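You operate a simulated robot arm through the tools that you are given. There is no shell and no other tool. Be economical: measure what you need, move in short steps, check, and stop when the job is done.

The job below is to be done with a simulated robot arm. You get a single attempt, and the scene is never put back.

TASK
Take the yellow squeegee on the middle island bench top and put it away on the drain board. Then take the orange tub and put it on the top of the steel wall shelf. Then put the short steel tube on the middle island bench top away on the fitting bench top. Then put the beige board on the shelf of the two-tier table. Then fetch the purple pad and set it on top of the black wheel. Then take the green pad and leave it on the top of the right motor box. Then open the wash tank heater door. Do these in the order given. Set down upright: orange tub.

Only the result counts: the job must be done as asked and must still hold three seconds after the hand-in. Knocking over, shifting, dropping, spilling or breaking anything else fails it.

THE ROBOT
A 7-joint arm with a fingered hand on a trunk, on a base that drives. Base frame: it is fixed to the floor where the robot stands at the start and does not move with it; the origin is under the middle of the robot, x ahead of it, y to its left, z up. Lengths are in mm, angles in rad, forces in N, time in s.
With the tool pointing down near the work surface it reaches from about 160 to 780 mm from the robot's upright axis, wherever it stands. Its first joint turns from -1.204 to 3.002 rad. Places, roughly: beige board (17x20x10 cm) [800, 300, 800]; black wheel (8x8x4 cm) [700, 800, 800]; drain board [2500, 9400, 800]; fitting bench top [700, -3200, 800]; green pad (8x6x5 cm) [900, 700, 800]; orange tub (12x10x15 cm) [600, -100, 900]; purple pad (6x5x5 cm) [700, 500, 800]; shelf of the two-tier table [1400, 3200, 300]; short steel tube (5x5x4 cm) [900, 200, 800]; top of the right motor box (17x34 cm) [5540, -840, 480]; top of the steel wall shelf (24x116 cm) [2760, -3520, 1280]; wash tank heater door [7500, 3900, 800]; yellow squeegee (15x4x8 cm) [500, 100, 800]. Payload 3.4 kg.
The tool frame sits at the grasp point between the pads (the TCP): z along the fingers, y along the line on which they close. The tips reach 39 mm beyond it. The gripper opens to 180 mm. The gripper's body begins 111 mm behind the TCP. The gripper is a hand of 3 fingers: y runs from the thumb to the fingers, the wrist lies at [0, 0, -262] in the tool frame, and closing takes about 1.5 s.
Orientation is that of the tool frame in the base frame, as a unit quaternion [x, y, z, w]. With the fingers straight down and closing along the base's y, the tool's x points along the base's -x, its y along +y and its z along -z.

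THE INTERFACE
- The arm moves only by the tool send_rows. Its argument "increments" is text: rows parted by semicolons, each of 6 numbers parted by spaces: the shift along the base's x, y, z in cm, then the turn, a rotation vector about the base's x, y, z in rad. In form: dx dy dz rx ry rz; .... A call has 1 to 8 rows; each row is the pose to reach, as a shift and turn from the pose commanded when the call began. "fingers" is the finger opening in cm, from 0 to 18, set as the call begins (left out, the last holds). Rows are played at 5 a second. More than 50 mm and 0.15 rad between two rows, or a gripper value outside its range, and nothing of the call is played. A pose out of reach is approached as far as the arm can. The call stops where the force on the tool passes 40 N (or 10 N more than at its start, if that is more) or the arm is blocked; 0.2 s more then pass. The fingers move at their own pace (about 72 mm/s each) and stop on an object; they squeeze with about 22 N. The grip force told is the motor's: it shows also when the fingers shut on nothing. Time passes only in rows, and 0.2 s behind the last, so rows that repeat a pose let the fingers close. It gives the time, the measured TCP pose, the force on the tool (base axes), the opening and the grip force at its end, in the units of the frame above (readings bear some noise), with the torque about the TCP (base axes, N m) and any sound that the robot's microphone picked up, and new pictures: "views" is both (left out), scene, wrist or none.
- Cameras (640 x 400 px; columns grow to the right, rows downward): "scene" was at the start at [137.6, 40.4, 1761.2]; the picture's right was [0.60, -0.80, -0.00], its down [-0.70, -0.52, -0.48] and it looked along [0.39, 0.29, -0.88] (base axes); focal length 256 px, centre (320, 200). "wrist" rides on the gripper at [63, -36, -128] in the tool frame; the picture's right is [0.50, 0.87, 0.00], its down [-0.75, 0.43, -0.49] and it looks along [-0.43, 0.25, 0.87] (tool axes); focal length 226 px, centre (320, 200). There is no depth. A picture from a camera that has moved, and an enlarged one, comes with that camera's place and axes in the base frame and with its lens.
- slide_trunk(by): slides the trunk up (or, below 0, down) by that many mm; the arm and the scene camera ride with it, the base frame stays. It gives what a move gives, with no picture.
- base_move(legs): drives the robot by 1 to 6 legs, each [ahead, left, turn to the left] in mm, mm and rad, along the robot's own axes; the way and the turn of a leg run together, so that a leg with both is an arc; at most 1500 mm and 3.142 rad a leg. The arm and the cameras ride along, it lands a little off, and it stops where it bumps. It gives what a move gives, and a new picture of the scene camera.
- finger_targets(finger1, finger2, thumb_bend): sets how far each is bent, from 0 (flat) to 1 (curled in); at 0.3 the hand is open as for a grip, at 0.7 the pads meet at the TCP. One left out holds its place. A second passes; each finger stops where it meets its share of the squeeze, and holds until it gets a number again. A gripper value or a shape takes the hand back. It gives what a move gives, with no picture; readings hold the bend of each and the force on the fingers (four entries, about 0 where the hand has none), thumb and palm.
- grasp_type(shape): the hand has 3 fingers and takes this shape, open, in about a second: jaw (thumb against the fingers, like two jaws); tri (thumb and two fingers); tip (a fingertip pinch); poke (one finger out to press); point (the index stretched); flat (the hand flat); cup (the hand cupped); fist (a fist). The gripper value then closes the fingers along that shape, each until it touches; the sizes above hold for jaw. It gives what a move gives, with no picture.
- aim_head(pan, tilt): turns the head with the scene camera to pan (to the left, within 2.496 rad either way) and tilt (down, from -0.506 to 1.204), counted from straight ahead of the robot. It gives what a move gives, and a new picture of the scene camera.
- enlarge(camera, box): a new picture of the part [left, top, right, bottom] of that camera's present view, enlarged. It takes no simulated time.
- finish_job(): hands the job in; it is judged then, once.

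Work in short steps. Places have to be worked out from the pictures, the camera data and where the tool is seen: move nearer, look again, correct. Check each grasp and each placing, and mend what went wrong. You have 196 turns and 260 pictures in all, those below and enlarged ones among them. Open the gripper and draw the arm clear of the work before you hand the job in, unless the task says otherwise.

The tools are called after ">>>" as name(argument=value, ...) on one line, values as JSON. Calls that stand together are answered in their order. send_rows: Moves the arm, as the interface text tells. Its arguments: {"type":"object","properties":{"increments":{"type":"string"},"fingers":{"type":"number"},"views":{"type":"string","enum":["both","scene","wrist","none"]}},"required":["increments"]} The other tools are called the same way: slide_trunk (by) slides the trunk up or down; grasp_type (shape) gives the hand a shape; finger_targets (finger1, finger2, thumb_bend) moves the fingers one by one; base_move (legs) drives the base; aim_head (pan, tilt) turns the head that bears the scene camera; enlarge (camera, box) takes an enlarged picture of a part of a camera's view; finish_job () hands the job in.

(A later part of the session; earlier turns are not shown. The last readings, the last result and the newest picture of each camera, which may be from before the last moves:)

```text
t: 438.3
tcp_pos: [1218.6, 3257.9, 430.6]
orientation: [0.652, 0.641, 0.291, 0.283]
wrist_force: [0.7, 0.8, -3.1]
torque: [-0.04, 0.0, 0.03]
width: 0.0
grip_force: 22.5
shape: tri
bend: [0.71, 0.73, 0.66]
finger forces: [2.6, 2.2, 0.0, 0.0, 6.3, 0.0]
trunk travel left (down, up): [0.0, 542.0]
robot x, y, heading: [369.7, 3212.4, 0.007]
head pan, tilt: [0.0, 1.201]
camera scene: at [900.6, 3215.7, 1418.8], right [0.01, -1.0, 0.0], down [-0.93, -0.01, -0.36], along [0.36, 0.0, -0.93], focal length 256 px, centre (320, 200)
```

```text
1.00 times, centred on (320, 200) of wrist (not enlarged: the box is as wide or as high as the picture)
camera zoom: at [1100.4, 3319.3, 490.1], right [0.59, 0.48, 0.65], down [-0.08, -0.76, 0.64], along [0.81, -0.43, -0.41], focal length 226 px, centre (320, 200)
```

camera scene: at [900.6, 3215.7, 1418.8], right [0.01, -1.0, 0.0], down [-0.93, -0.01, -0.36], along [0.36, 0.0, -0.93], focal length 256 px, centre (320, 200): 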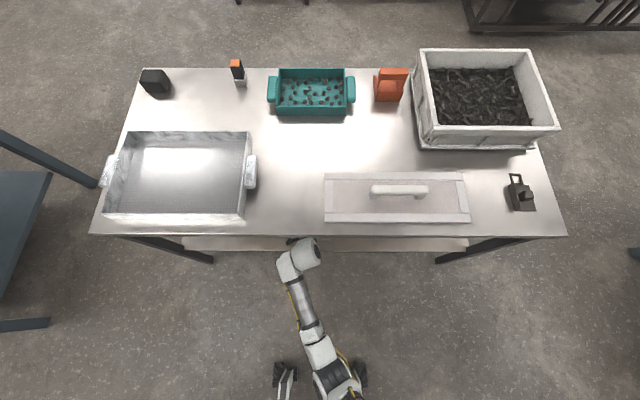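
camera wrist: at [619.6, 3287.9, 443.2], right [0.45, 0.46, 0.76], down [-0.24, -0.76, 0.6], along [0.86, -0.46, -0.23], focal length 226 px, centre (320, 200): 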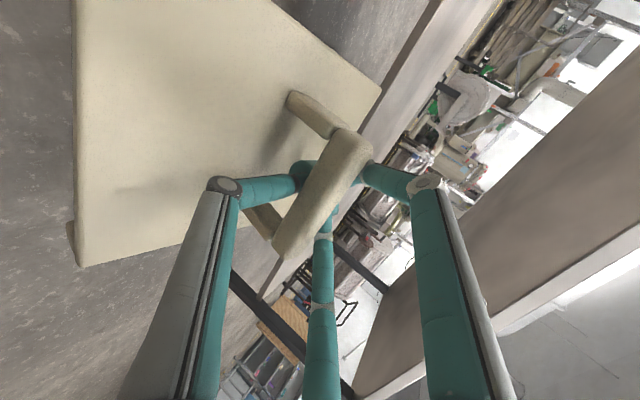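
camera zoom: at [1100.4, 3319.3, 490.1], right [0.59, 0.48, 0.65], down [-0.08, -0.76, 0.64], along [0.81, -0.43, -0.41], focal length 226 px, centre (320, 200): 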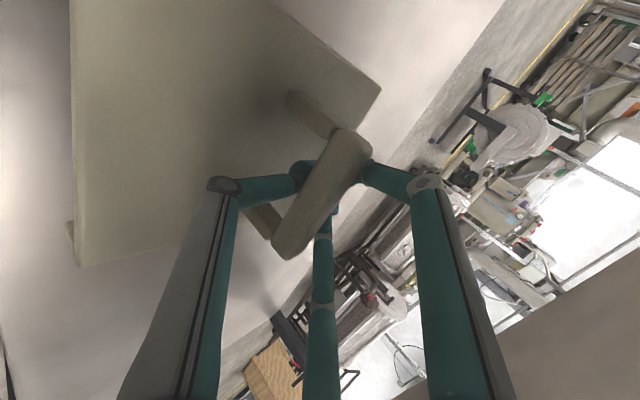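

Board is over the shelf. Drive 20 mm more, lower and feel for contact.

>>> send_rows(increments="1 0 -1 0 0 0; 2 0 -2 0 0 0; 2 0 -3 0 0 0; 2 0 -3.6 0 0 0; 2 0 -4.2 0 0 0", views="none")

>>> send_rows(increments="0 0 -0.4 0 0 0; 0 0 -0.8 0 0 0; 0 0 -1.2 0 0 0; 0 0 -1.6 0 0 0", views="wrist")

```text
t: 439.5
tcp_pos: [1238.4, 3257.3, 397.9]
orientation: [0.649, 0.639, 0.297, 0.288]
wrist_force: [3.9, -0.7, 11.3]
torque: [-0.11, -0.07, 0.0]
width: 0.0
grip_force: 22.2
shape: tri
bend: [0.71, 0.73, 0.66]
finger forces: [4.5, 6.6, 0.0, 0.0, 0.1, 0.0]
trunk travel left (down, up): [0.0, 542.0]
robot x, y, heading: [371.0, 3214.7, 0.008]
head pan, tilt: [0.0, 1.201]
```

```text
t: 440.5
tcp_pos: [1239.4, 3257.3, 387.4]
orientation: [0.648, 0.637, 0.3, 0.29]
wrist_force: [7.3, 0.6, 36.2]
torque: [-0.01, -0.09, -0.03]
width: 0.1
grip_force: 21.4
shape: tri
bend: [0.71, 0.73, 0.67]
finger forces: [14.7, 14.8, 0.1, 0.0, 0.0, 0.0]
trunk travel left (down, up): [0.0, 542.0]
robot x, y, heading: [366.3, 3216.1, 0.005]
head pan, tilt: [0.0, 1.201]
camera wrist: at [1119.6, 3320.1, 445.6], right [0.57, 0.48, 0.67], down [-0.1, -0.76, 0.64], along [0.82, -0.43, -0.39], focal length 226 px, centre (320, 200)
```

wrist: 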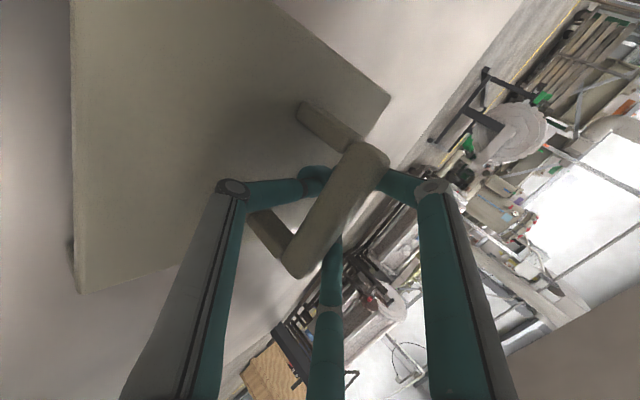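

Board is resting on the shelf. Relieve the press by 9 mm and open.

>>> send_rows(increments="0 0 0.5 0 0 0; 0 0 1 0 0 0; 0 0 1 0 0 0", views="none")

>>> send_rows(increments="0 0 0 0 0 0; 0 0 0 0 0 0; 0 0 0 0 0 0; 0 0 0 0 0 0", fingers=5, views="wrist")

```text
t: 441.3
tcp_pos: [1236.7, 3257.5, 389.5]
orientation: [0.65, 0.639, 0.294, 0.287]
wrist_force: [8.3, 1.2, 20.9]
torque: [0.09, 0.03, -0.03]
width: 0.1
grip_force: 21.6
shape: tri
bend: [0.71, 0.73, 0.67]
finger forces: [10.9, 9.2, 0.0, 0.0, 0.0, 0.1]
trunk travel left (down, up): [0.0, 542.0]
robot x, y, heading: [368.8, 3215.0, 0.004]
head pan, tilt: [0.0, 1.201]
```

```text
t: 442.3
tcp_pos: [1235.2, 3256.6, 387.5]
orientation: [0.651, 0.639, 0.293, 0.287]
wrist_force: [5.1, -0.1, 10.8]
torque: [-0.03, -0.17, 0.05]
width: 42.8
grip_force: 0.0
shape: tri
bend: [0.72, 0.72, 0.8]
finger forces: [0.1, 0.6, 0.1, 0.0, 10.5, 0.0]
trunk travel left (down, up): [0.0, 542.0]
robot x, y, heading: [369.2, 3210.4, 0.004]
head pan, tilt: [0.0, 1.201]
camera wrist: at [1116.6, 3319.6, 446.6], right [0.58, 0.48, 0.65], down [-0.09, -0.76, 0.64], along [0.81, -0.43, -0.4], focal length 226 px, centre (320, 200)
```

wrist: 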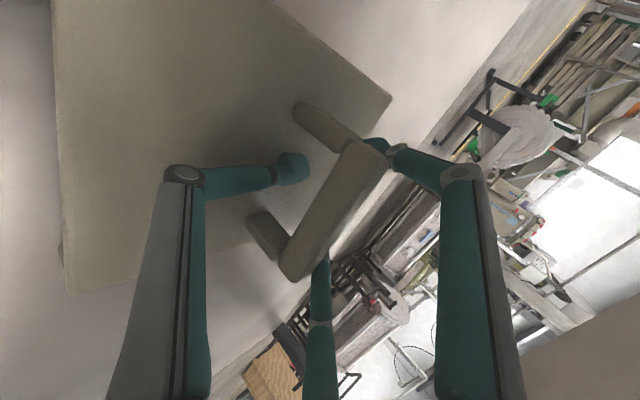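

Released. Withdraw back-and-up, the reverse of the approach.

>>> send_rows(increments="-0.3 0 0.8 0 0 0; -1.2 0 2 0 0 0; -3 0 4 0 0 0; -5 0 5.5 0 0 0; -8 0 6.5 0 0 0; -11 0 6.5 0 0 0", views="wrist")

```text
t: 443.7
tcp_pos: [1124.8, 3255.5, 450.7]
orientation: [0.651, 0.639, 0.293, 0.286]
wrist_force: [-1.2, -0.8, -0.2]
torque: [-0.04, -0.02, 0.02]
width: 49.7
grip_force: 0.1
shape: tri
bend: [0.72, 0.72, 0.74]
finger forces: [0.1, 0.0, 0.0, 0.0, 0.1, 0.0]
trunk travel left (down, up): [0.0, 542.0]
robot x, y, heading: [367.4, 3214.8, 0.008]
head pan, tilt: [0.0, 1.201]
camera wrist: at [1006.2, 3318.1, 511.2], right [0.58, 0.48, 0.65], down [-0.09, -0.76, 0.64], along [0.81, -0.43, -0.4], focal length 226 px, centre (320, 200)
```

wrist: 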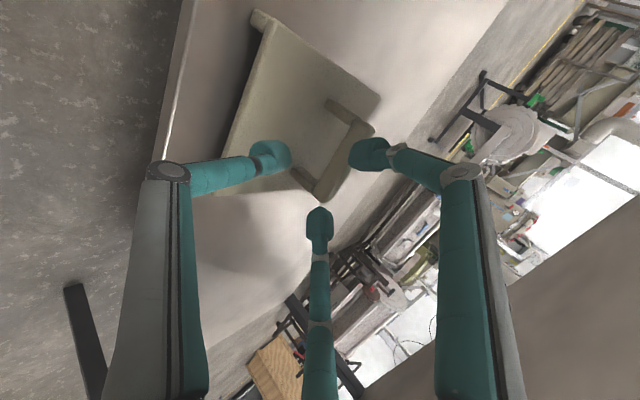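

Board sits properly on the shelf. Back the base out, raise the trunk.

>>> base_move(legs=[[-500, 0, 0]])

>>> slide_trunk(by=250)

```text
t: 446.6
tcp_pos: [627.0, 3254.7, 451.8]
orientation: [0.65, 0.64, 0.293, 0.285]
wrist_force: [0.5, -0.2, 0.1]
torque: [0.0, 0.03, -0.01]
width: 49.8
grip_force: 0.0
shape: tri
bend: [0.72, 0.72, 0.74]
finger forces: [0.0, 0.0, 0.0, 0.0, 0.1, 0.0]
trunk travel left (down, up): [0.0, 542.0]
robot x, y, heading: [-134.5, 3208.2, 0.007]
head pan, tilt: [0.0, 1.201]
camera scene: at [399.0, 3213.6, 1419.8], right [0.01, -1.0, 0.0], down [-0.93, -0.01, -0.36], along [0.36, 0.0, -0.93], focal length 256 px, centre (320, 200)
```

scene: 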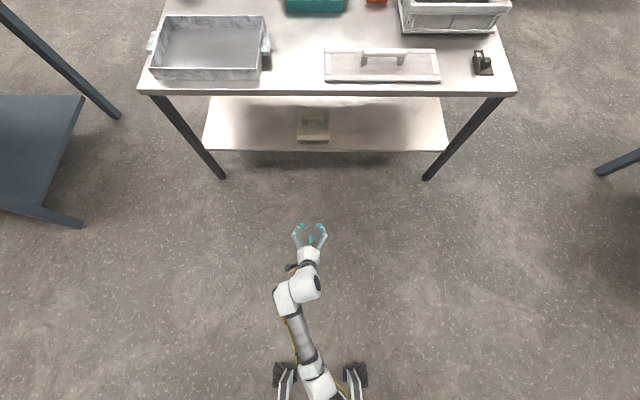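

```text
t: 449.2
tcp_pos: [624.6, 3254.2, 703.3]
orientation: [0.65, 0.64, 0.294, 0.287]
wrist_force: [0.8, -0.6, -0.1]
torque: [0.01, -0.01, -0.02]
width: 50.1
grip_force: 0.2
shape: tri
bend: [0.72, 0.72, 0.74]
finger forces: [0.1, 0.0, 0.0, 0.0, 0.0, 0.0]
trunk travel left (down, up): [-250.0, 292.0]
robot x, y, heading: [-132.6, 3207.5, 0.004]
head pan, tilt: [0.0, 1.201]
```

Board visible on the lower shelf. Bring the hand up and vertical again.

>>> send_rows(increments="-2.4 0 4 0 0.1 0; -4.8 0 8 0 0.2 0; -7.2 0 12 0 0.3 0; -9.6 0 16 0 0.4 0; -12 0 20 0 0.51 0; -14.4 0 24 0 0.62 0; -16.8 0 28 0 0.72 0; -19.2 0 32 0 0.82 0", fingers=9, views="none")

>>> send_rows(increments="-2 0 4 0 0 0; -4 0 8 0 0 0; -4 0 10 0 0 0", views="none")

>>> base_move(legs=[[0, -1300, 0], [0, -1260, 0]])

```text
t: 451.0
tcp_pos: [616.5, 3263.9, 1011.6]
orientation: [0.711, 0.702, 0.021, 0.016]
wrist_force: [-0.2, -0.8, 1.9]
torque: [0.0, 0.0, -0.03]
width: 89.8
grip_force: 0.1
shape: tri
bend: [0.71, 0.71, 0.72]
finger forces: [0.1, 0.0, 0.0, 0.1, 0.1, 0.1]
out of reach, approached as far as the arm can: row 5, 6, 7, 8
trunk travel left (down, up): [-250.0, 292.0]
robot x, y, heading: [-128.5, 3211.1, 0.007]
head pan, tilt: [0.0, 1.201]
```

```text
t: 451.8
tcp_pos: [598.8, 3265.6, 1119.3]
orientation: [0.713, 0.701, 0.009, 0.007]
wrist_force: [-0.3, -0.4, -0.5]
torque: [-0.03, 0.04, -0.05]
width: 89.8
grip_force: 0.0
shape: tri
bend: [0.71, 0.71, 0.72]
finger forces: [0.0, 0.0, 0.0, 0.0, 0.0, 0.0]
out of reach, approached as far as the arm can: row 1, 2, 3
trunk travel left (down, up): [-250.0, 292.0]
robot x, y, heading: [-133.3, 3212.6, 0.005]
head pan, tilt: [0.0, 1.201]
```

```text
t: 464.3
tcp_pos: [604.2, 699.2, 1120.8]
orientation: [0.715, 0.699, 0.009, 0.008]
wrist_force: [0.9, 0.3, 0.0]
torque: [0.03, -0.01, 0.01]
width: 89.7
grip_force: 0.0
shape: tri
bend: [0.71, 0.71, 0.72]
finger forces: [0.0, 0.0, 0.1, 0.0, 0.0, 0.1]
trunk travel left (down, up): [-250.0, 292.0]
robot x, y, heading: [-127.3, 643.0, 0.002]
head pan, tilt: [0.0, 1.201]
camera scene: at [17.8, 649.5, 1752.6], right [0.0, -1.0, 0.0], down [-0.93, 0.0, -0.36], along [0.36, 0.0, -0.93], focal length 256 px, centre (320, 200)
```

scene: 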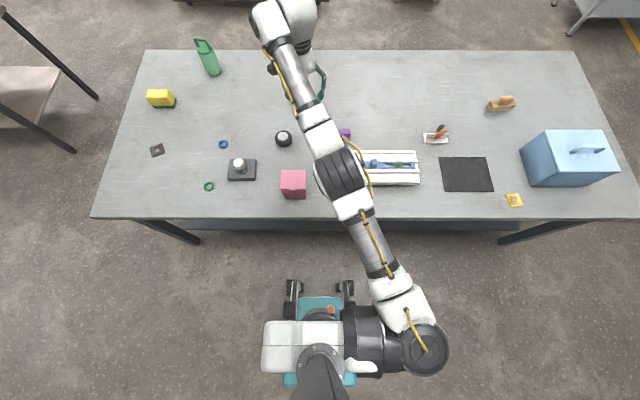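

Move the base up 100 mm and bring the hand over the purple pad.

>>> base_move(legs=[[100, 0, 0]])

>>> send_rows(increments="-0.5 -3 -2 0 0 0; -1 -6 -4 0 0 0; -2 -9 -6 0 0 0; -3 -12 -8 0 0 0; -3.5 -14.5 -11 0 0 0", views="wrist")

```text
t: 465.4
tcp_pos: [703.2, 694.2, 1121.9]
orientation: [0.715, 0.699, 0.011, 0.008]
wrist_force: [0.0, -0.2, -0.5]
torque: [0.07, 0.03, 0.0]
width: 89.8
grip_force: 0.1
shape: tri
bend: [0.71, 0.71, 0.72]
finger forces: [0.0, 0.0, 0.1, 0.1, 0.0, 0.1]
trunk travel left (down, up): [-250.0, 292.0]
robot x, y, heading: [-25.4, 645.2, 0.003]
head pan, tilt: [0.0, 1.201]
camera scene: at [118.1, 640.9, 1752.6], right [0.0, -1.0, 0.0], down [-0.93, 0.0, -0.36], along [0.36, 0.0, -0.93], focal length 256 px, centre (320, 200)
```

scene: 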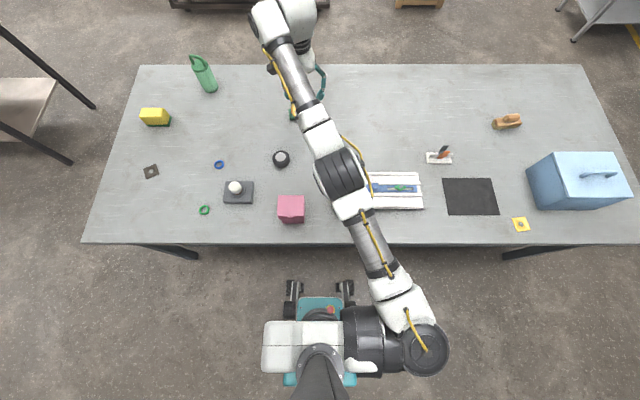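

```text
t: 466.6
tcp_pos: [731.7, 544.0, 1016.1]
orientation: [0.716, 0.698, 0.012, 0.009]
wrist_force: [-1.0, 0.2, 1.2]
torque: [0.03, 0.0, -0.01]
width: 89.7
grip_force: 0.1
shape: tri
bend: [0.71, 0.71, 0.72]
finger forces: [0.0, 0.0, 0.1, 0.0, 0.1, 0.0]
out of reach, approached as far as the arm can: row 1, 2, 3, 4, 5
trunk travel left (down, up): [-250.0, 292.0]
robot x, y, heading: [-26.7, 643.3, 0.004]
head pan, tilt: [0.0, 1.201]
camera wrist: at [693.4, 606.3, 1143.2], right [0.88, 0.48, 0.03], down [0.4, -0.77, 0.5], along [0.26, -0.43, -0.86], focal length 226 px, centre (320, 200)
```

wrist: 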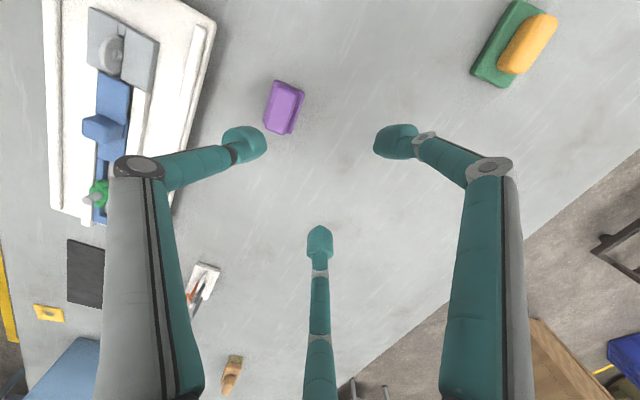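

The arm branch can't retract further, so I back the base 65 mm and align over the purple pad at about (683,555).

>>> base_move(legs=[[-62, 0, 0]])

>>> send_rows(increments="0.5 0.5 -2 0 0 0; 1 1 -4 0 0 0; 1.2 1.2 -6 0 0 0", views="wrist")

>>> enlarge(camera="wrist", box=[240, 80, 400, 200])

```text
t: 467.6
tcp_pos: [667.5, 545.6, 1017.4]
orientation: [0.715, 0.699, 0.012, 0.01]
wrist_force: [-0.6, 0.2, -0.4]
torque: [-0.06, -0.02, -0.01]
width: 89.7
grip_force: 0.0
shape: tri
bend: [0.71, 0.71, 0.72]
finger forces: [0.1, 0.0, 0.0, 0.0, 0.0, 0.1]
trunk travel left (down, up): [-250.0, 292.0]
robot x, y, heading: [-85.8, 644.1, 0.004]
head pan, tilt: [0.0, 1.201]
camera scene: at [54.3, 641.9, 1752.8], right [0.0, -1.0, 0.0], down [-0.93, 0.0, -0.36], along [0.36, 0.0, -0.93], focal length 256 px, centre (320, 200)
```

scene: 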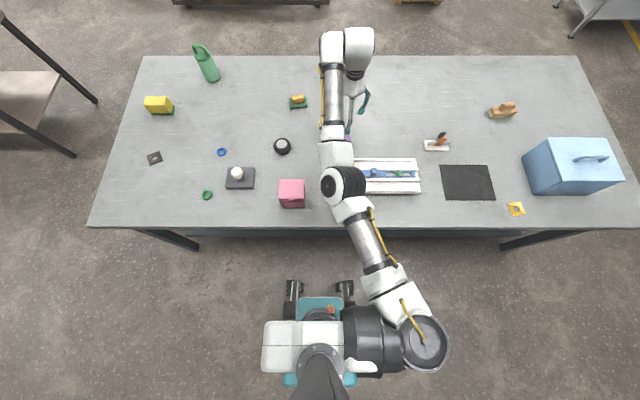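

```text
t: 468.4
tcp_pos: [677.3, 556.5, 957.8]
orientation: [0.716, 0.698, 0.013, 0.011]
wrist_force: [-0.6, -0.1, 0.4]
torque: [0.01, 0.03, 0.03]
width: 89.8
grip_force: 0.1
shape: tri
bend: [0.71, 0.71, 0.72]
finger forces: [0.0, 0.0, 0.0, 0.1, 0.0, 0.1]
trunk travel left (down, up): [-250.0, 292.0]
robot x, y, heading: [-90.3, 640.8, 0.001]
head pan, tilt: [0.0, 1.201]
camera wrist: at [638.7, 619.8, 1085.4], right [0.88, 0.48, 0.03], down [0.4, -0.77, 0.5], along [0.27, -0.43, -0.86], focal length 226 px, centre (320, 200)
```

wrist: 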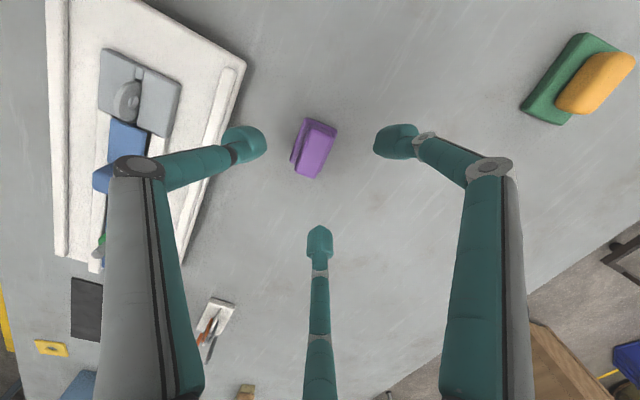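

```text
3.33 times, centred on (320, 140) of wrist
camera zoom: at [638.7, 619.8, 1085.4], right [0.88, 0.48, 0.03], down [0.4, -0.77, 0.5], along [0.27, -0.43, -0.86], focal length 754 px, centre (320, 400)
```

zoom: 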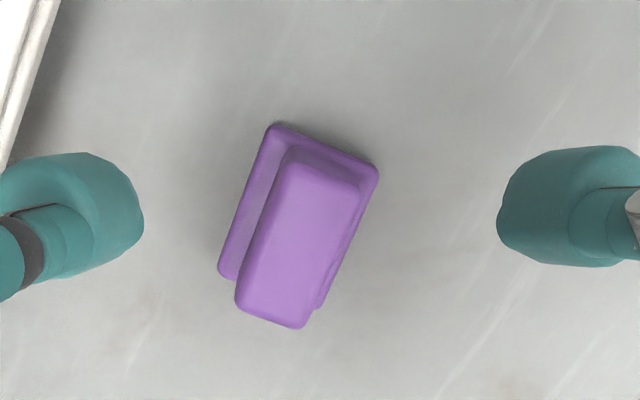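

Long axis of the pad's upper block is along y, so I rotate the hand a quarter (thumb to −y) for a good pinch.

>>> send_rows(increments="0 0 0 0 0 0.14; 0 0 0 0 0 0.28; 0 0 0 0 0 0.42; 0 0 0 0 0 0.56; 0 0 0 0 0 0.7; 0 0 0 0 0 0.84; 0 0 0 0 0 0.98; 0 0 0 0 0 1.12", views="none")

>>> send_rows(increments="0 0 0 0 0 0.15; 0 -0.2 -1 0 0 0.3; 0.1 -0.4 -2 0 0 0.45; 0.1 -0.4 -3 0 0 0.46", views="wrist")

```text
t: 470.2
tcp_pos: [677.8, 557.3, 959.1]
orientation: [0.233, 0.972, 0.018, 0.003]
wrist_force: [1.2, -0.5, 0.4]
torque: [-0.01, 0.03, -0.01]
width: 89.7
grip_force: 0.0
shape: tri
bend: [0.71, 0.71, 0.72]
finger forces: [0.0, 0.1, 0.0, 0.1, 0.0, 0.0]
trunk travel left (down, up): [-250.0, 292.0]
robot x, y, heading: [-90.0, 639.9, 0.002]
head pan, tilt: [0.0, 1.201]
```

```text
t: 471.2
tcp_pos: [679.3, 555.1, 929.2]
orientation: [0.006, 1.0, 0.018, -0.002]
wrist_force: [-0.7, -0.2, 0.7]
torque: [0.01, 0.01, -0.03]
width: 89.5
grip_force: 0.1
shape: tri
bend: [0.71, 0.71, 0.72]
finger forces: [0.0, 0.0, 0.0, 0.0, 0.1, 0.1]
trunk travel left (down, up): [-250.0, 292.0]
robot x, y, heading: [-83.8, 644.5, 0.001]
head pan, tilt: [0.0, 1.201]
camera wrist: at [616.6, 514.7, 1056.5], right [-0.49, 0.87, 0.03], down [0.76, 0.41, 0.51], along [0.43, 0.27, -0.86], focal length 226 px, centre (320, 200)
```

wrist: 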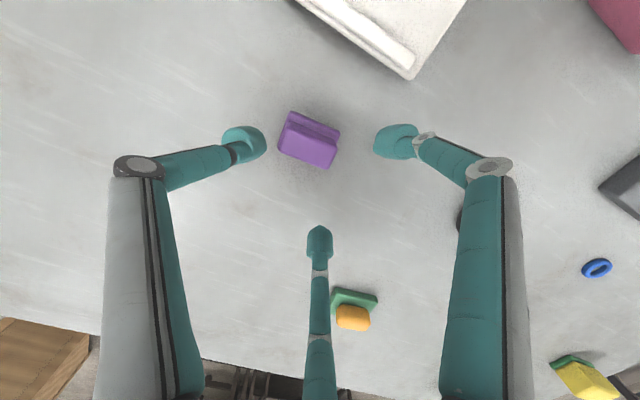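

Pad centre (677,542). Correct tilt and descend to z≈848.

>>> send_rows(increments="-0.1 -0.8 -2 -0.02 0 0; -0.2 -1.3 -4.5 -0.036 0 0; -0.2 -1.3 -6.5 -0.036 0 0; -0.2 -1.3 -8.1 -0.036 0 0", views="wrist")

```text
t: 472.2
tcp_pos: [676.4, 539.0, 848.4]
orientation: [0.008, 1.0, 0.002, -0.002]
wrist_force: [0.4, 0.4, -0.4]
torque: [0.01, 0.0, 0.02]
width: 89.8
grip_force: 0.1
shape: tri
bend: [0.71, 0.71, 0.72]
finger forces: [0.0, 0.0, 0.0, 0.0, 0.1, 0.0]
trunk travel left (down, up): [-250.0, 292.0]
robot x, y, heading: [-85.6, 645.5, 0.002]
head pan, tilt: [0.0, 1.201]
camera wrist: at [613.8, 503.8, 977.6], right [-0.49, 0.87, 0.0], down [0.76, 0.42, 0.49], along [0.43, 0.24, -0.87], focal length 226 px, centre (320, 200)
```

wrist: 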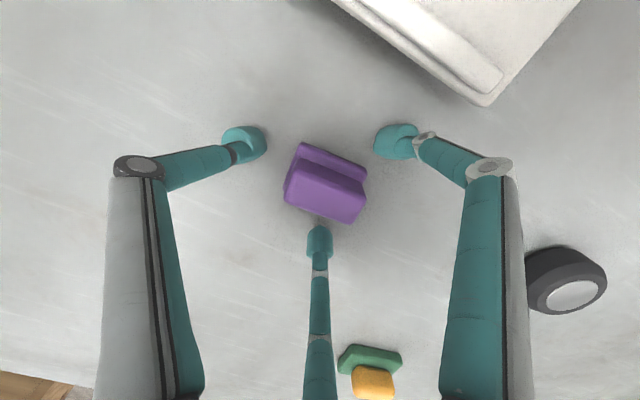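

Centred. Close on the pad and lift.

>>> send_rows(increments="0 0 -0.2 0 0 0; 0 0 -0.3 0 0 0; 0 0 -0.3 0 0 0; 0 0 -0.3 0 0 0; 0 0 -0.3 0 0 0; 0 0 -0.3 0 0 0; 0 0 -0.3 0 0 0", fingers=0, views="none")

>>> send_rows(increments="0 0 1 0 0 0; 0 0 2.5 0 0 0; 0 0 4.5 0 0 0; 0 0 7 0 0 0; 0 0 10 0 0 0; 0 0 13 0 0 0", views="wrist")

```text
t: 473.8
tcp_pos: [675.0, 540.1, 848.6]
orientation: [0.007, 1.0, 0.0, 0.001]
wrist_force: [1.8, -4.2, 16.4]
torque: [0.2, -0.43, -0.06]
width: 37.1
grip_force: 22.1
shape: tri
bend: [0.72, 0.72, 0.75]
finger forces: [19.2, 32.5, 0.1, 0.0, 20.2, 0.0]
trunk travel left (down, up): [-250.0, 292.0]
robot x, y, heading: [-86.0, 646.5, 0.006]
head pan, tilt: [0.0, 1.201]
```

```text
t: 475.2
tcp_pos: [675.4, 541.0, 976.6]
orientation: [0.006, 1.0, 0.0, -0.001]
wrist_force: [-0.1, 0.9, -0.2]
torque: [-0.03, -0.02, 0.03]
width: 30.2
grip_force: 21.7
shape: tri
bend: [0.72, 0.72, 0.78]
finger forces: [18.4, 19.7, 0.0, 0.1, 11.4, 0.1]
trunk travel left (down, up): [-250.0, 292.0]
robot x, y, heading: [-88.4, 649.3, 0.003]
head pan, tilt: [0.0, 1.201]
camera wrist: at [614.4, 505.7, 1105.3], right [-0.49, 0.87, 0.0], down [0.76, 0.43, 0.49], along [0.43, 0.24, -0.87], focal length 226 px, centre (320, 200)
```

wrist: 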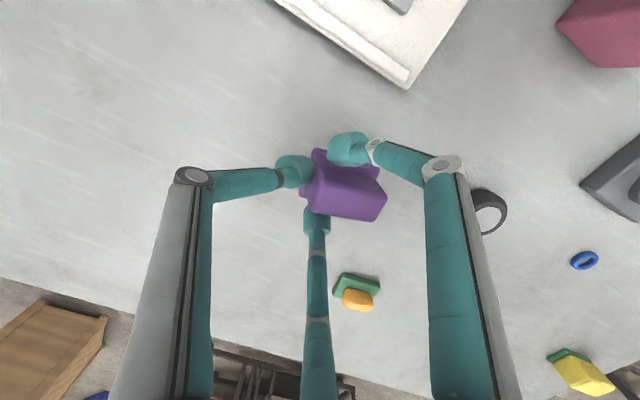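

Held. Check its attitude closely and locate the wheel.

>>> enlarge(camera="wrist", box=[260, 120, 420, 240])

>>> send_rows(increments="-0.5 4 2 0 0 0; -1 8 3 0 0 0; -1.5 12 3 0 0 0; -2 16 3 0 0 0; -2.5 20 3 0 0 0; -2.5 22 3 0 0 0", views="both")

```text
3.33 times, centred on (340, 180) of wrist
camera zoom: at [614.4, 505.7, 1105.3], right [-0.49, 0.87, 0.0], down [0.76, 0.43, 0.49], along [0.43, 0.24, -0.87], focal length 754 px, centre (253, 267)
```

zoom: 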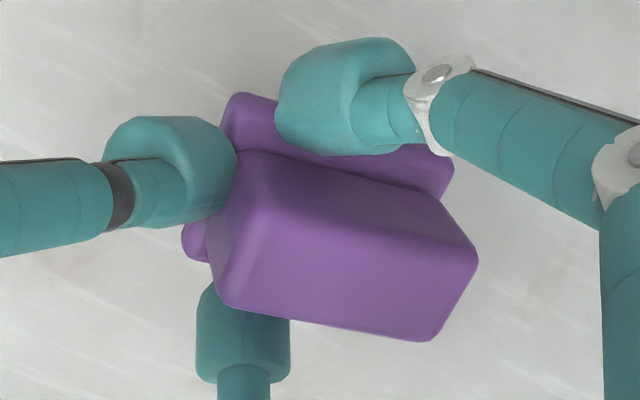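

```text
t: 476.6
tcp_pos: [653.5, 746.3, 1005.3]
orientation: [0.009, 1.0, 0.002, 0.0]
wrist_force: [-0.6, 0.3, -1.0]
torque: [-0.01, 0.04, 0.01]
width: 29.1
grip_force: 22.2
shape: tri
bend: [0.72, 0.72, 0.79]
finger forces: [18.6, 20.0, 0.0, 0.0, 10.7, 0.0]
out of reach, approached as far as the arm can: row 6
trunk travel left (down, up): [-250.0, 292.0]
robot x, y, heading: [-89.4, 642.3, 0.002]
head pan, tilt: [0.0, 1.201]
camera scene: at [57.6, 645.0, 1752.4], right [0.0, -1.0, 0.0], down [-0.93, 0.0, -0.36], along [0.36, 0.0, -0.93], focal length 256 px, centre (320, 200)
camera wrist: at [590.7, 710.7, 1134.6], right [-0.49, 0.87, 0.0], down [0.76, 0.42, 0.49], along [0.43, 0.24, -0.87], focal length 226 px, centre (320, 200)
```

scene: 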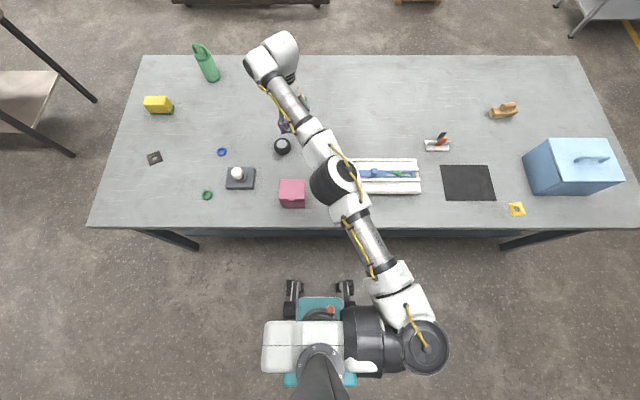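
wrist: 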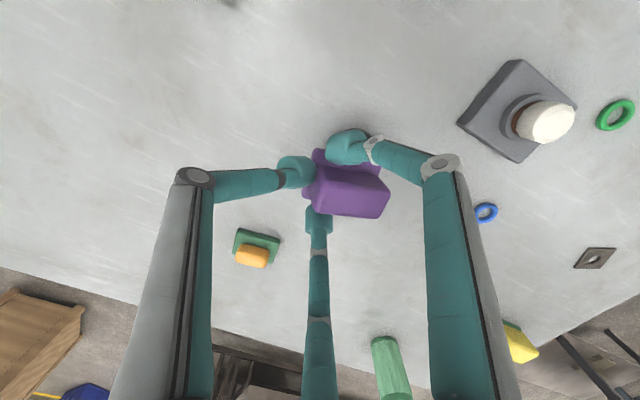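

Wheel centre is (647,800); pad centre sits ~(-8,+14) from the TCP. The arm nears a limit, so I strafe the base left 40 mm, then fine-position.

>>> base_move(legs=[[0, 40, 0]])

>>> send_rows(increments="0 0 -2 0 0 0; 0 0 -4.5 0 0 0; 0 0 -7 0 0 0", views="wrist")

```text
t: 477.5
tcp_pos: [657.5, 763.1, 1009.7]
orientation: [0.009, 1.0, 0.01, 0.001]
wrist_force: [1.2, -1.2, -0.3]
torque: [0.1, 0.02, 0.0]
width: 29.4
grip_force: 22.0
shape: tri
bend: [0.72, 0.72, 0.79]
finger forces: [18.7, 20.0, 0.0, 0.0, 10.7, 0.0]
trunk travel left (down, up): [-250.0, 292.0]
robot x, y, heading: [-90.8, 677.3, 0.003]
head pan, tilt: [0.0, 1.201]
camera scene: at [56.9, 666.2, 1752.5], right [0.0, -1.0, -0.01], down [-0.93, 0.0, -0.36], along [0.36, 0.01, -0.93], focal length 256 px, centre (320, 200)
```

scene: 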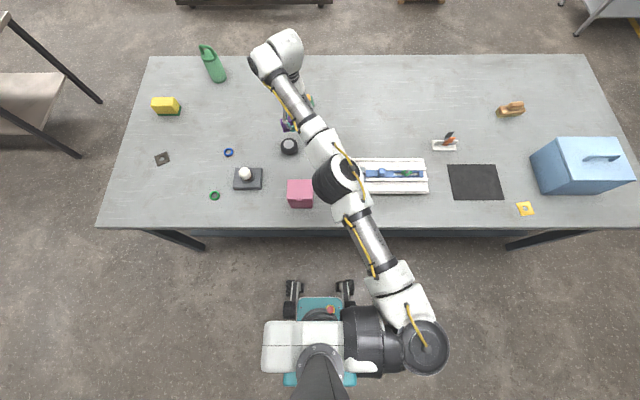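

```text
t: 478.3
tcp_pos: [659.8, 752.5, 940.0]
orientation: [0.011, 1.0, 0.011, 0.001]
wrist_force: [0.0, -1.7, -0.4]
torque: [0.09, 0.03, 0.01]
width: 21.5
grip_force: 22.5
shape: tri
bend: [0.75, 0.73, 0.8]
finger forces: [15.0, 16.5, 0.0, 0.0, 10.6, 0.1]
trunk travel left (down, up): [-250.0, 292.0]
robot x, y, heading: [-85.3, 674.6, 0.004]
head pan, tilt: [0.0, 1.201]
camera wrist: at [596.3, 714.8, 1068.2], right [-0.48, 0.88, 0.02], down [0.76, 0.41, 0.5], along [0.43, 0.26, -0.86], focal length 226 px, centre (320, 200)
```

wrist: 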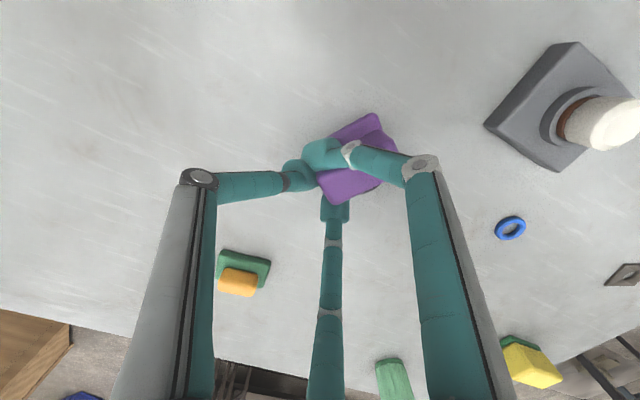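

The pad pivoted in the grip. I'll set it down on clear bench near (655,660) and regrip it better.

>>> send_rows(increments="0 -3 0 0 0 0; 0 -6.5 -1 0 0 0; 0 -9 -3 0 0 0; 0 -9 -5 0 0 0; 0 -9 -7 0 0 0; 0 -9 -7.8 0 0 0", views="wrist")

>>> enlarge(camera="wrist", box=[240, 80, 440, 240])

```text
t: 479.7
tcp_pos: [653.6, 690.0, 864.0]
orientation: [0.008, 1.0, 0.003, 0.003]
wrist_force: [0.1, -0.4, -0.8]
torque: [-0.05, -0.03, -0.01]
width: 21.4
grip_force: 21.4
shape: tri
bend: [0.75, 0.73, 0.8]
finger forces: [15.0, 16.3, 0.1, 0.0, 10.4, 0.0]
trunk travel left (down, up): [-250.0, 292.0]
robot x, y, heading: [-84.8, 677.0, 0.005]
head pan, tilt: [0.0, 1.201]
camera wrist: at [590.3, 653.6, 992.1], right [-0.49, 0.87, 0.0], down [0.76, 0.42, 0.5], along [0.43, 0.24, -0.87], focal length 226 px, centre (320, 200)
```

wrist: 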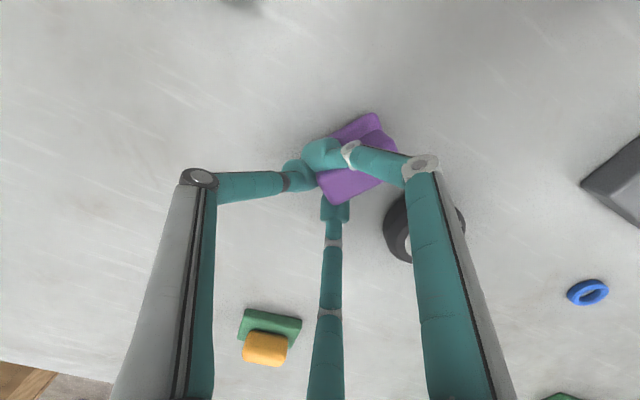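

```text
2.50 times, centred on (340, 160) of wrist
camera zoom: at [590.3, 653.6, 992.1], right [-0.49, 0.87, 0.0], down [0.76, 0.42, 0.5], along [0.43, 0.24, -0.87], focal length 565 px, centre (270, 300)
```

zoom: 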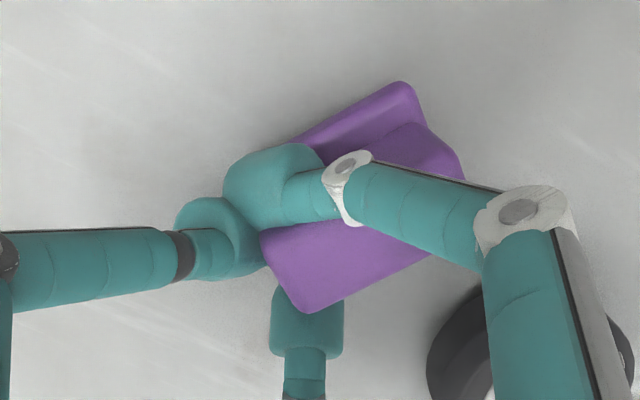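

Shift 35 mm more away from the wheel, lower to contact, and release.

>>> send_rows(increments="0 -3.5 0 0 0 0; 0 -3.5 -0.4 0 0 0; 0 -3.5 -0.8 0 0 0; 0 -3.5 -1.2 0 0 0; 0 -3.5 -1.5 0 0 0; 0 -3.5 -1.8 0 0 0; 0 -3.5 -2.1 0 0 0", views="none")

>>> send_rows(increments="0 0 0.1 0 0 0; 0 0 0.1 0 0 0; 0 0 0.2 0 0 0; 0 0 0.3 0 0 0; 0 0 2 0 0 0; 0 0 5 0 0 0; 0 -2 9 0 0 0; 0 -4 13 0 0 0", fingers=10, views="wrist")

```text
t: 481.3
tcp_pos: [653.9, 646.8, 846.7]
orientation: [0.008, 1.0, 0.005, 0.006]
wrist_force: [0.0, -1.3, 17.6]
torque: [0.29, 0.01, 0.01]
width: 22.0
grip_force: 21.8
shape: tri
bend: [0.75, 0.74, 0.8]
finger forces: [18.7, 22.9, 0.0, 0.1, 7.4, 0.1]
trunk travel left (down, up): [-250.0, 292.0]
robot x, y, heading: [-87.0, 678.2, -0.0]
head pan, tilt: [0.0, 1.201]
```

```text
t: 483.1
tcp_pos: [665.2, 604.3, 973.4]
orientation: [0.008, 1.0, 0.007, 0.002]
wrist_force: [0.2, -1.2, -0.2]
torque: [0.03, 0.0, 0.02]
width: 99.5
grip_force: 0.1
shape: tri
bend: [0.7, 0.7, 0.7]
finger forces: [0.1, 0.0, 0.1, 0.0, 0.1, 0.0]
out of reach, approached as far as the arm can: row 7, 8
trunk travel left (down, up): [-250.0, 292.0]
robot x, y, heading: [-86.7, 680.3, 0.001]
head pan, tilt: [0.0, 1.201]
camera wrist: at [601.6, 567.4, 1101.5], right [-0.49, 0.87, 0.01], down [0.76, 0.42, 0.5], along [0.43, 0.25, -0.87], focal length 226 px, centre (320, 200)
```

wrist: 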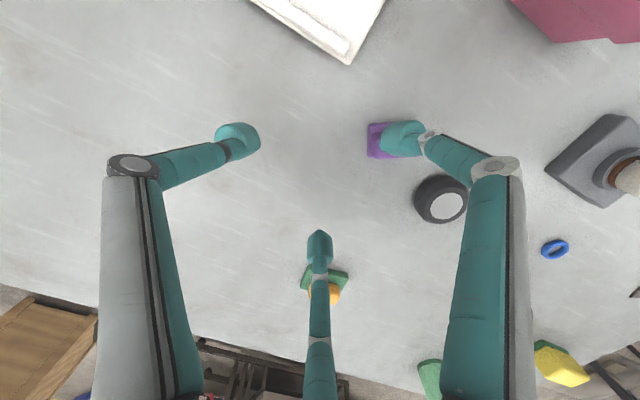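

Pad is back on the bench near (626,675). I try to free the arm from its awkward branch by swinging right and pulling in.

>>> send_rows(increments="-1 -4 1 0 0 0; -2 -8 2 0 0 0; -3 -12.5 3 0 0 0; -4 -17 4 0 0 0; -6 -21 4 0 0 0; -8 -25 4 0 0 0; -11 -28 4 0 0 0; -14 -31 4 0 0 0", views="none")

>>> send_rows(increments="-4 0 0 0 0 0; -8 0 0 0 0 0; -12 0 0 0 0 0; -16 0 0 0 0 0; -20 0 0 0 0 0", views="scene")

```text
t: 484.9
tcp_pos: [527.6, 293.5, 1014.6]
orientation: [0.009, 1.0, 0.007, 0.002]
wrist_force: [-0.6, 0.8, 0.3]
torque: [0.0, -0.01, 0.0]
width: 99.6
grip_force: 0.0
shape: tri
bend: [0.7, 0.7, 0.7]
finger forces: [0.0, 0.1, 0.1, 0.0, 0.1, 0.1]
out of reach, approached as far as the arm can: row 1, 2, 3
trunk travel left (down, up): [-250.0, 292.0]
robot x, y, heading: [-89.7, 679.5, 0.003]
head pan, tilt: [0.0, 1.201]
```

```text
t: 486.1
tcp_pos: [338.8, 279.3, 1011.8]
orientation: [0.008, 1.0, 0.006, 0.002]
wrist_force: [0.3, -0.5, 0.0]
torque: [0.0, 0.0, -0.02]
width: 99.6
grip_force: 0.1
shape: tri
bend: [0.7, 0.7, 0.7]
finger forces: [0.0, 0.1, 0.1, 0.0, 0.0, 0.0]
out of reach, approached as far as the arm can: row 3, 4, 5
trunk travel left (down, up): [-250.0, 292.0]
robot x, y, heading: [-88.1, 677.0, 0.005]
head pan, tilt: [0.0, 1.201]
camera scene: at [54.5, 674.1, 1752.8], right [0.0, -1.0, 0.0], down [-0.93, 0.0, -0.36], along [0.36, 0.0, -0.93], focal length 256 px, centre (320, 200)
```

scene: 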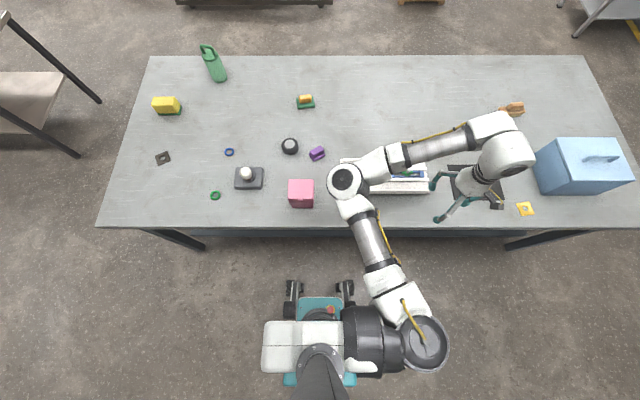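

The elbow is now on the left side; that works for targets to my right. I strafe the base left 300 and forward 60 so pad and wheel are to the right, then approach the pad.

>>> base_move(legs=[[60, 300, 0]])

>>> send_rows(increments="4 1 0 0 0 0; 8 2 -1 0 0 0; 12 3 -2 0 0 0; 16 4.5 -3 0 0 0; 19 6 -4 0 0 0; 21.5 8 -5 0 0 0", views="wrist")

>>> enlarge(camera="wrist", box=[220, 80, 460, 260])

```text
t: 488.2
tcp_pos: [397.7, 566.2, 1008.4]
orientation: [0.012, 1.0, 0.011, 0.002]
wrist_force: [-0.4, -0.4, 0.6]
torque: [0.02, -0.04, -0.03]
width: 99.8
grip_force: 0.1
shape: tri
bend: [0.7, 0.7, 0.7]
finger forces: [0.0, 0.0, 0.0, 0.0, 0.0, 0.0]
trunk travel left (down, up): [-250.0, 292.0]
robot x, y, heading: [-28.4, 978.8, -0.001]
head pan, tilt: [0.0, 1.201]
camera scene: at [114.3, 949.3, 1752.3], right [0.0, -1.0, -0.02], down [-0.93, 0.01, -0.36], along [0.36, 0.02, -0.93], focal length 256 px, centre (320, 200)
```

scene: 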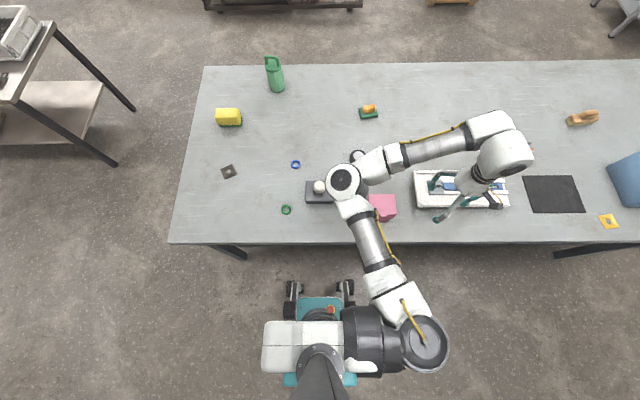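

```text
t: 489.6
tcp_pos: [610.6, 650.6, 964.3]
orientation: [0.013, 1.0, 0.006, 0.003]
wrist_force: [0.2, -0.5, 0.5]
torque: [0.01, -0.02, -0.01]
width: 99.6
grip_force: 0.1
shape: tri
bend: [0.7, 0.7, 0.7]
finger forces: [0.0, 0.1, 0.0, 0.0, 0.0, 0.1]
out of reach, approached as far as the arm can: row 1, 2, 3, 4
trunk travel left (down, up): [-250.0, 292.0]
robot x, y, heading: [-27.4, 975.4, 0.002]
head pan, tilt: [0.0, 1.201]
camera wrist: at [546.6, 615.1, 1091.1], right [-0.48, 0.88, 0.01], down [0.76, 0.41, 0.5], along [0.44, 0.25, -0.86], focal length 226 px, centre (320, 200)
```

wrist: 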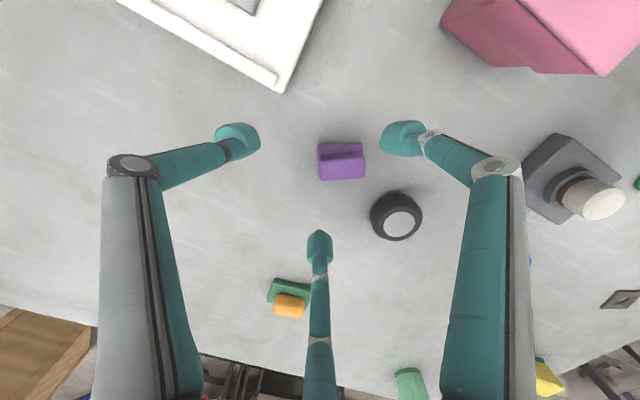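

```text
2.22 times, centred on (340, 170) of wrist
camera zoom: at [546.6, 615.1, 1091.1], right [-0.48, 0.88, 0.01], down [0.76, 0.41, 0.5], along [0.44, 0.25, -0.86], focal length 502 px, centre (276, 267)
```

zoom: 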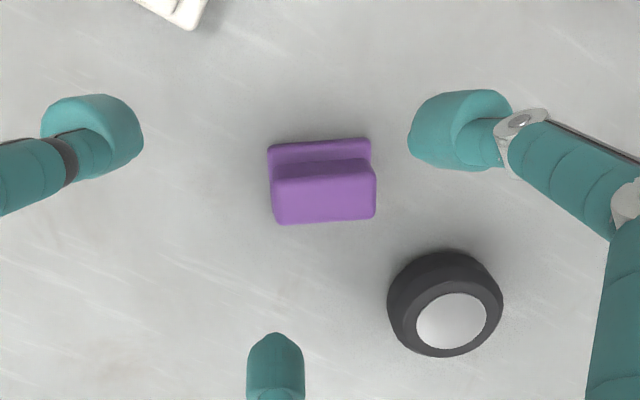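

Pad stands upright at (618,685), wheel top at (654,799). I rotate the hand −1.07 rad so the thumb faces one long side, and come above the pad.

>>> send_rows(increments="0 0.5 0 0 0 -0.134; 0 1 0 0 0 -0.268; 0.2 1.5 -1 0 0 -0.402; 0.4 2 -2 0 0 -0.536; 0.5 2.5 -3 0 0 -0.67; 0.6 3 -4 0 0 -0.804; 0.7 3.4 -5 0 0 -0.938; 0.7 3.4 -6 0 0 -1.07", fingers=8.5, views="wrist")

```text
t: 491.4
tcp_pos: [624.8, 684.3, 902.4]
orientation: [0.521, 0.853, 0.001, 0.004]
wrist_force: [-0.9, -0.3, -0.2]
torque: [0.02, -0.01, 0.02]
width: 85.4
grip_force: 0.1
shape: tri
bend: [0.71, 0.71, 0.72]
finger forces: [0.1, 0.0, 0.0, 0.0, 0.0, 0.0]
out of reach, approached as far as the arm can: row 1, 2, 3, 4, 5, 6, 7, 8
trunk travel left (down, up): [-250.0, 292.0]
robot x, y, heading: [-29.0, 977.4, 0.002]
head pan, tilt: [0.0, 1.201]
camera wrist: at [562.3, 724.7, 1031.3], right [0.54, 0.84, 0.0], down [0.73, -0.47, 0.5], along [0.42, -0.27, -0.87], focal length 226 px, centre (320, 200)
```

wrist: 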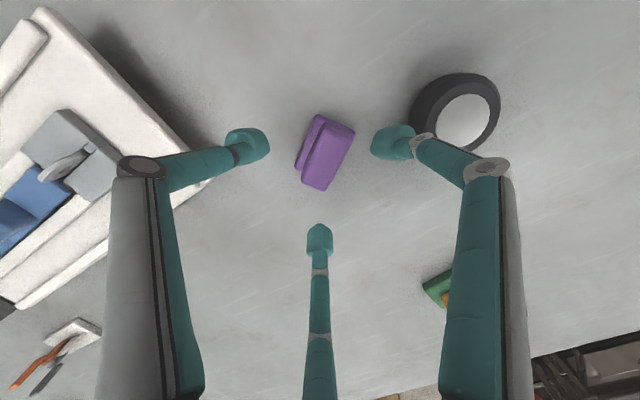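

Pad is at TCP+(−8,+15). Shift and descend.

>>> send_rows(increments="-0.4 0.8 -1.5 0 0 0; -0.8 1.5 -3 0 0 0; -0.8 1.5 -4.5 0 0 0; -0.8 1.5 -5.2 0 0 0", views="wrist")

```text
t: 492.4
tcp_pos: [616.3, 702.6, 852.4]
orientation: [0.519, 0.855, 0.0, 0.004]
wrist_force: [-1.0, -0.1, 0.0]
torque: [0.0, 0.03, 0.03]
width: 85.5
grip_force: 0.1
shape: tri
bend: [0.71, 0.71, 0.72]
finger forces: [0.0, 0.1, 0.1, 0.0, 0.1, 0.0]
out of reach, approached as far as the arm can: row 1, 2
trunk travel left (down, up): [-250.0, 292.0]
robot x, y, heading: [-27.9, 976.3, -0.001]
head pan, tilt: [0.0, 1.201]
camera wrist: at [553.5, 742.6, 980.2], right [0.54, 0.84, 0.0], down [0.73, -0.47, 0.5], along [0.42, -0.27, -0.87], focal length 226 px, centre (320, 200)
```

wrist: 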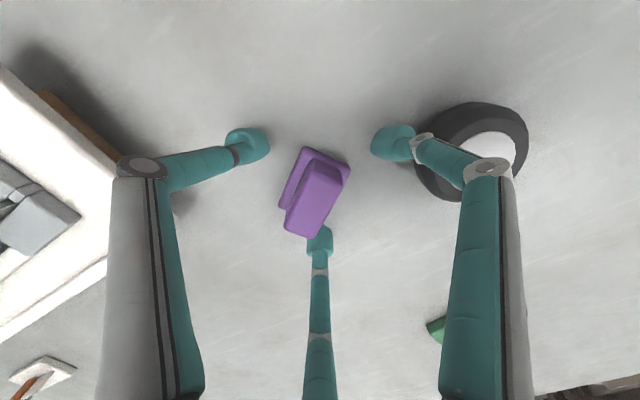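

Well centred. Close and lift.

>>> send_rows(increments="0 0 -0.3 0 0 0; 0 0 -0.4 0 0 0; 0 0 -0.4 0 0 0; 0 0 -0.4 0 0 0; 0 0 -0.4 0 0 0; 0 0 -0.4 0 0 0; 0 0 -0.4 0 0 0", fingers=0, views="none")

>>> send_rows(increments="0 0 1 0 0 0; 0 0 2.5 0 0 0; 0 0 4.5 0 0 0; 0 0 7 0 0 0; 0 0 9 0 0 0", views="wrist")

```text
t: 494.0
tcp_pos: [613.8, 702.6, 848.9]
orientation: [0.519, 0.855, 0.001, 0.006]
wrist_force: [-0.1, 1.6, 16.4]
torque: [-0.17, 0.28, 0.09]
width: 29.1
grip_force: 22.1
shape: tri
bend: [0.72, 0.74, 0.74]
finger forces: [18.2, 17.5, 0.0, 0.1, 30.3, 0.1]
trunk travel left (down, up): [-250.0, 292.0]
robot x, y, heading: [-29.3, 975.7, -0.004]
head pan, tilt: [0.0, 1.201]
```

```text
t: 495.2
tcp_pos: [632.7, 688.1, 936.9]
orientation: [0.519, 0.855, 0.0, 0.004]
wrist_force: [0.9, 0.4, -0.6]
torque: [0.01, 0.05, 0.0]
width: 25.9
grip_force: 22.1
shape: tri
bend: [0.72, 0.74, 0.72]
finger forces: [15.7, 17.8, 0.0, 0.1, 20.7, 0.0]
out of reach, approached as far as the arm can: row 2, 3, 4, 5
trunk travel left (down, up): [-250.0, 292.0]
robot x, y, heading: [-24.6, 978.9, -0.004]
head pan, tilt: [0.0, 1.201]
camera wrist: at [570.6, 727.1, 1064.9], right [0.54, 0.84, 0.0], down [0.73, -0.47, 0.5], along [0.42, -0.27, -0.87], focal length 226 px, centre (320, 200)
```

wrist: 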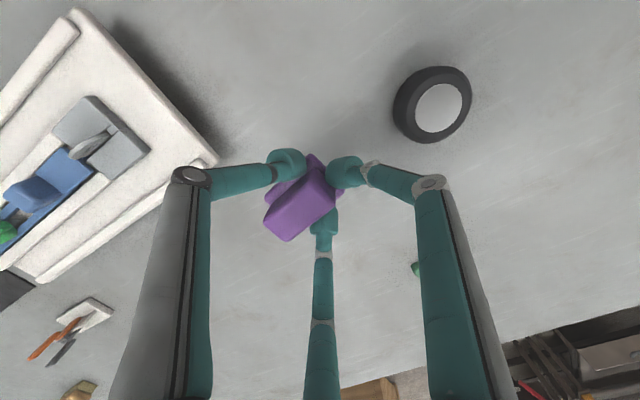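

Held well. Move the base left 122 and forward 20 to carry the pad over the wheel at (653,801).

>>> base_move(legs=[[20, 122, 0]])

>>> enlarge(camera="wrist", box=[220, 100, 460, 280])

```text
t: 496.4
tcp_pos: [653.3, 789.0, 930.6]
orientation: [0.52, 0.854, 0.008, -0.002]
wrist_force: [-0.6, -1.1, -0.6]
torque: [0.11, 0.01, -0.02]
width: 25.9
grip_force: 22.0
shape: tri
bend: [0.72, 0.74, 0.72]
finger forces: [15.7, 18.0, 0.1, 0.0, 20.7, 0.0]
trunk travel left (down, up): [-250.0, 292.0]
robot x, y, heading: [-6.4, 1094.4, 0.009]
head pan, tilt: [0.0, 1.201]
camera scene: at [136.6, 1045.7, 1751.3], right [0.0, -1.0, -0.03], down [-0.93, 0.01, -0.36], along [0.36, 0.03, -0.93], focal length 256 px, centre (320, 200)
```

scene: 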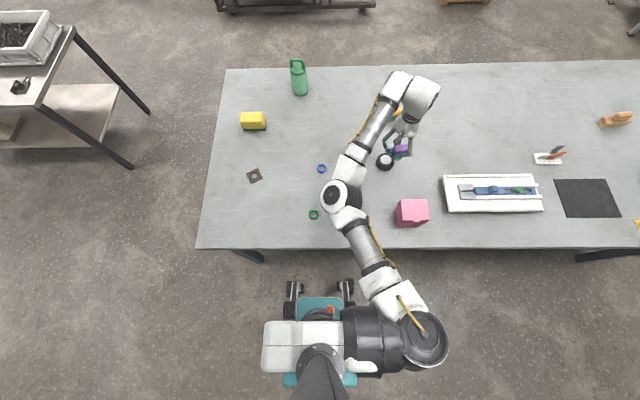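

```text
2.22 times, centred on (340, 190) of wrist
camera zoom: at [592.1, 825.6, 1058.7], right [0.54, 0.84, 0.02], down [0.73, -0.48, 0.49], along [0.42, -0.25, -0.87], focal length 502 px, centre (276, 222)
```

zoom: 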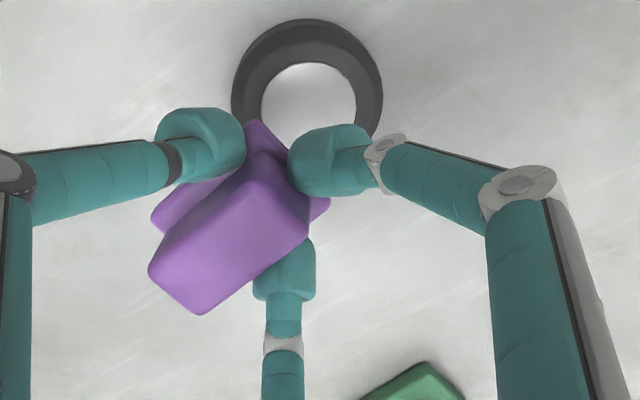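

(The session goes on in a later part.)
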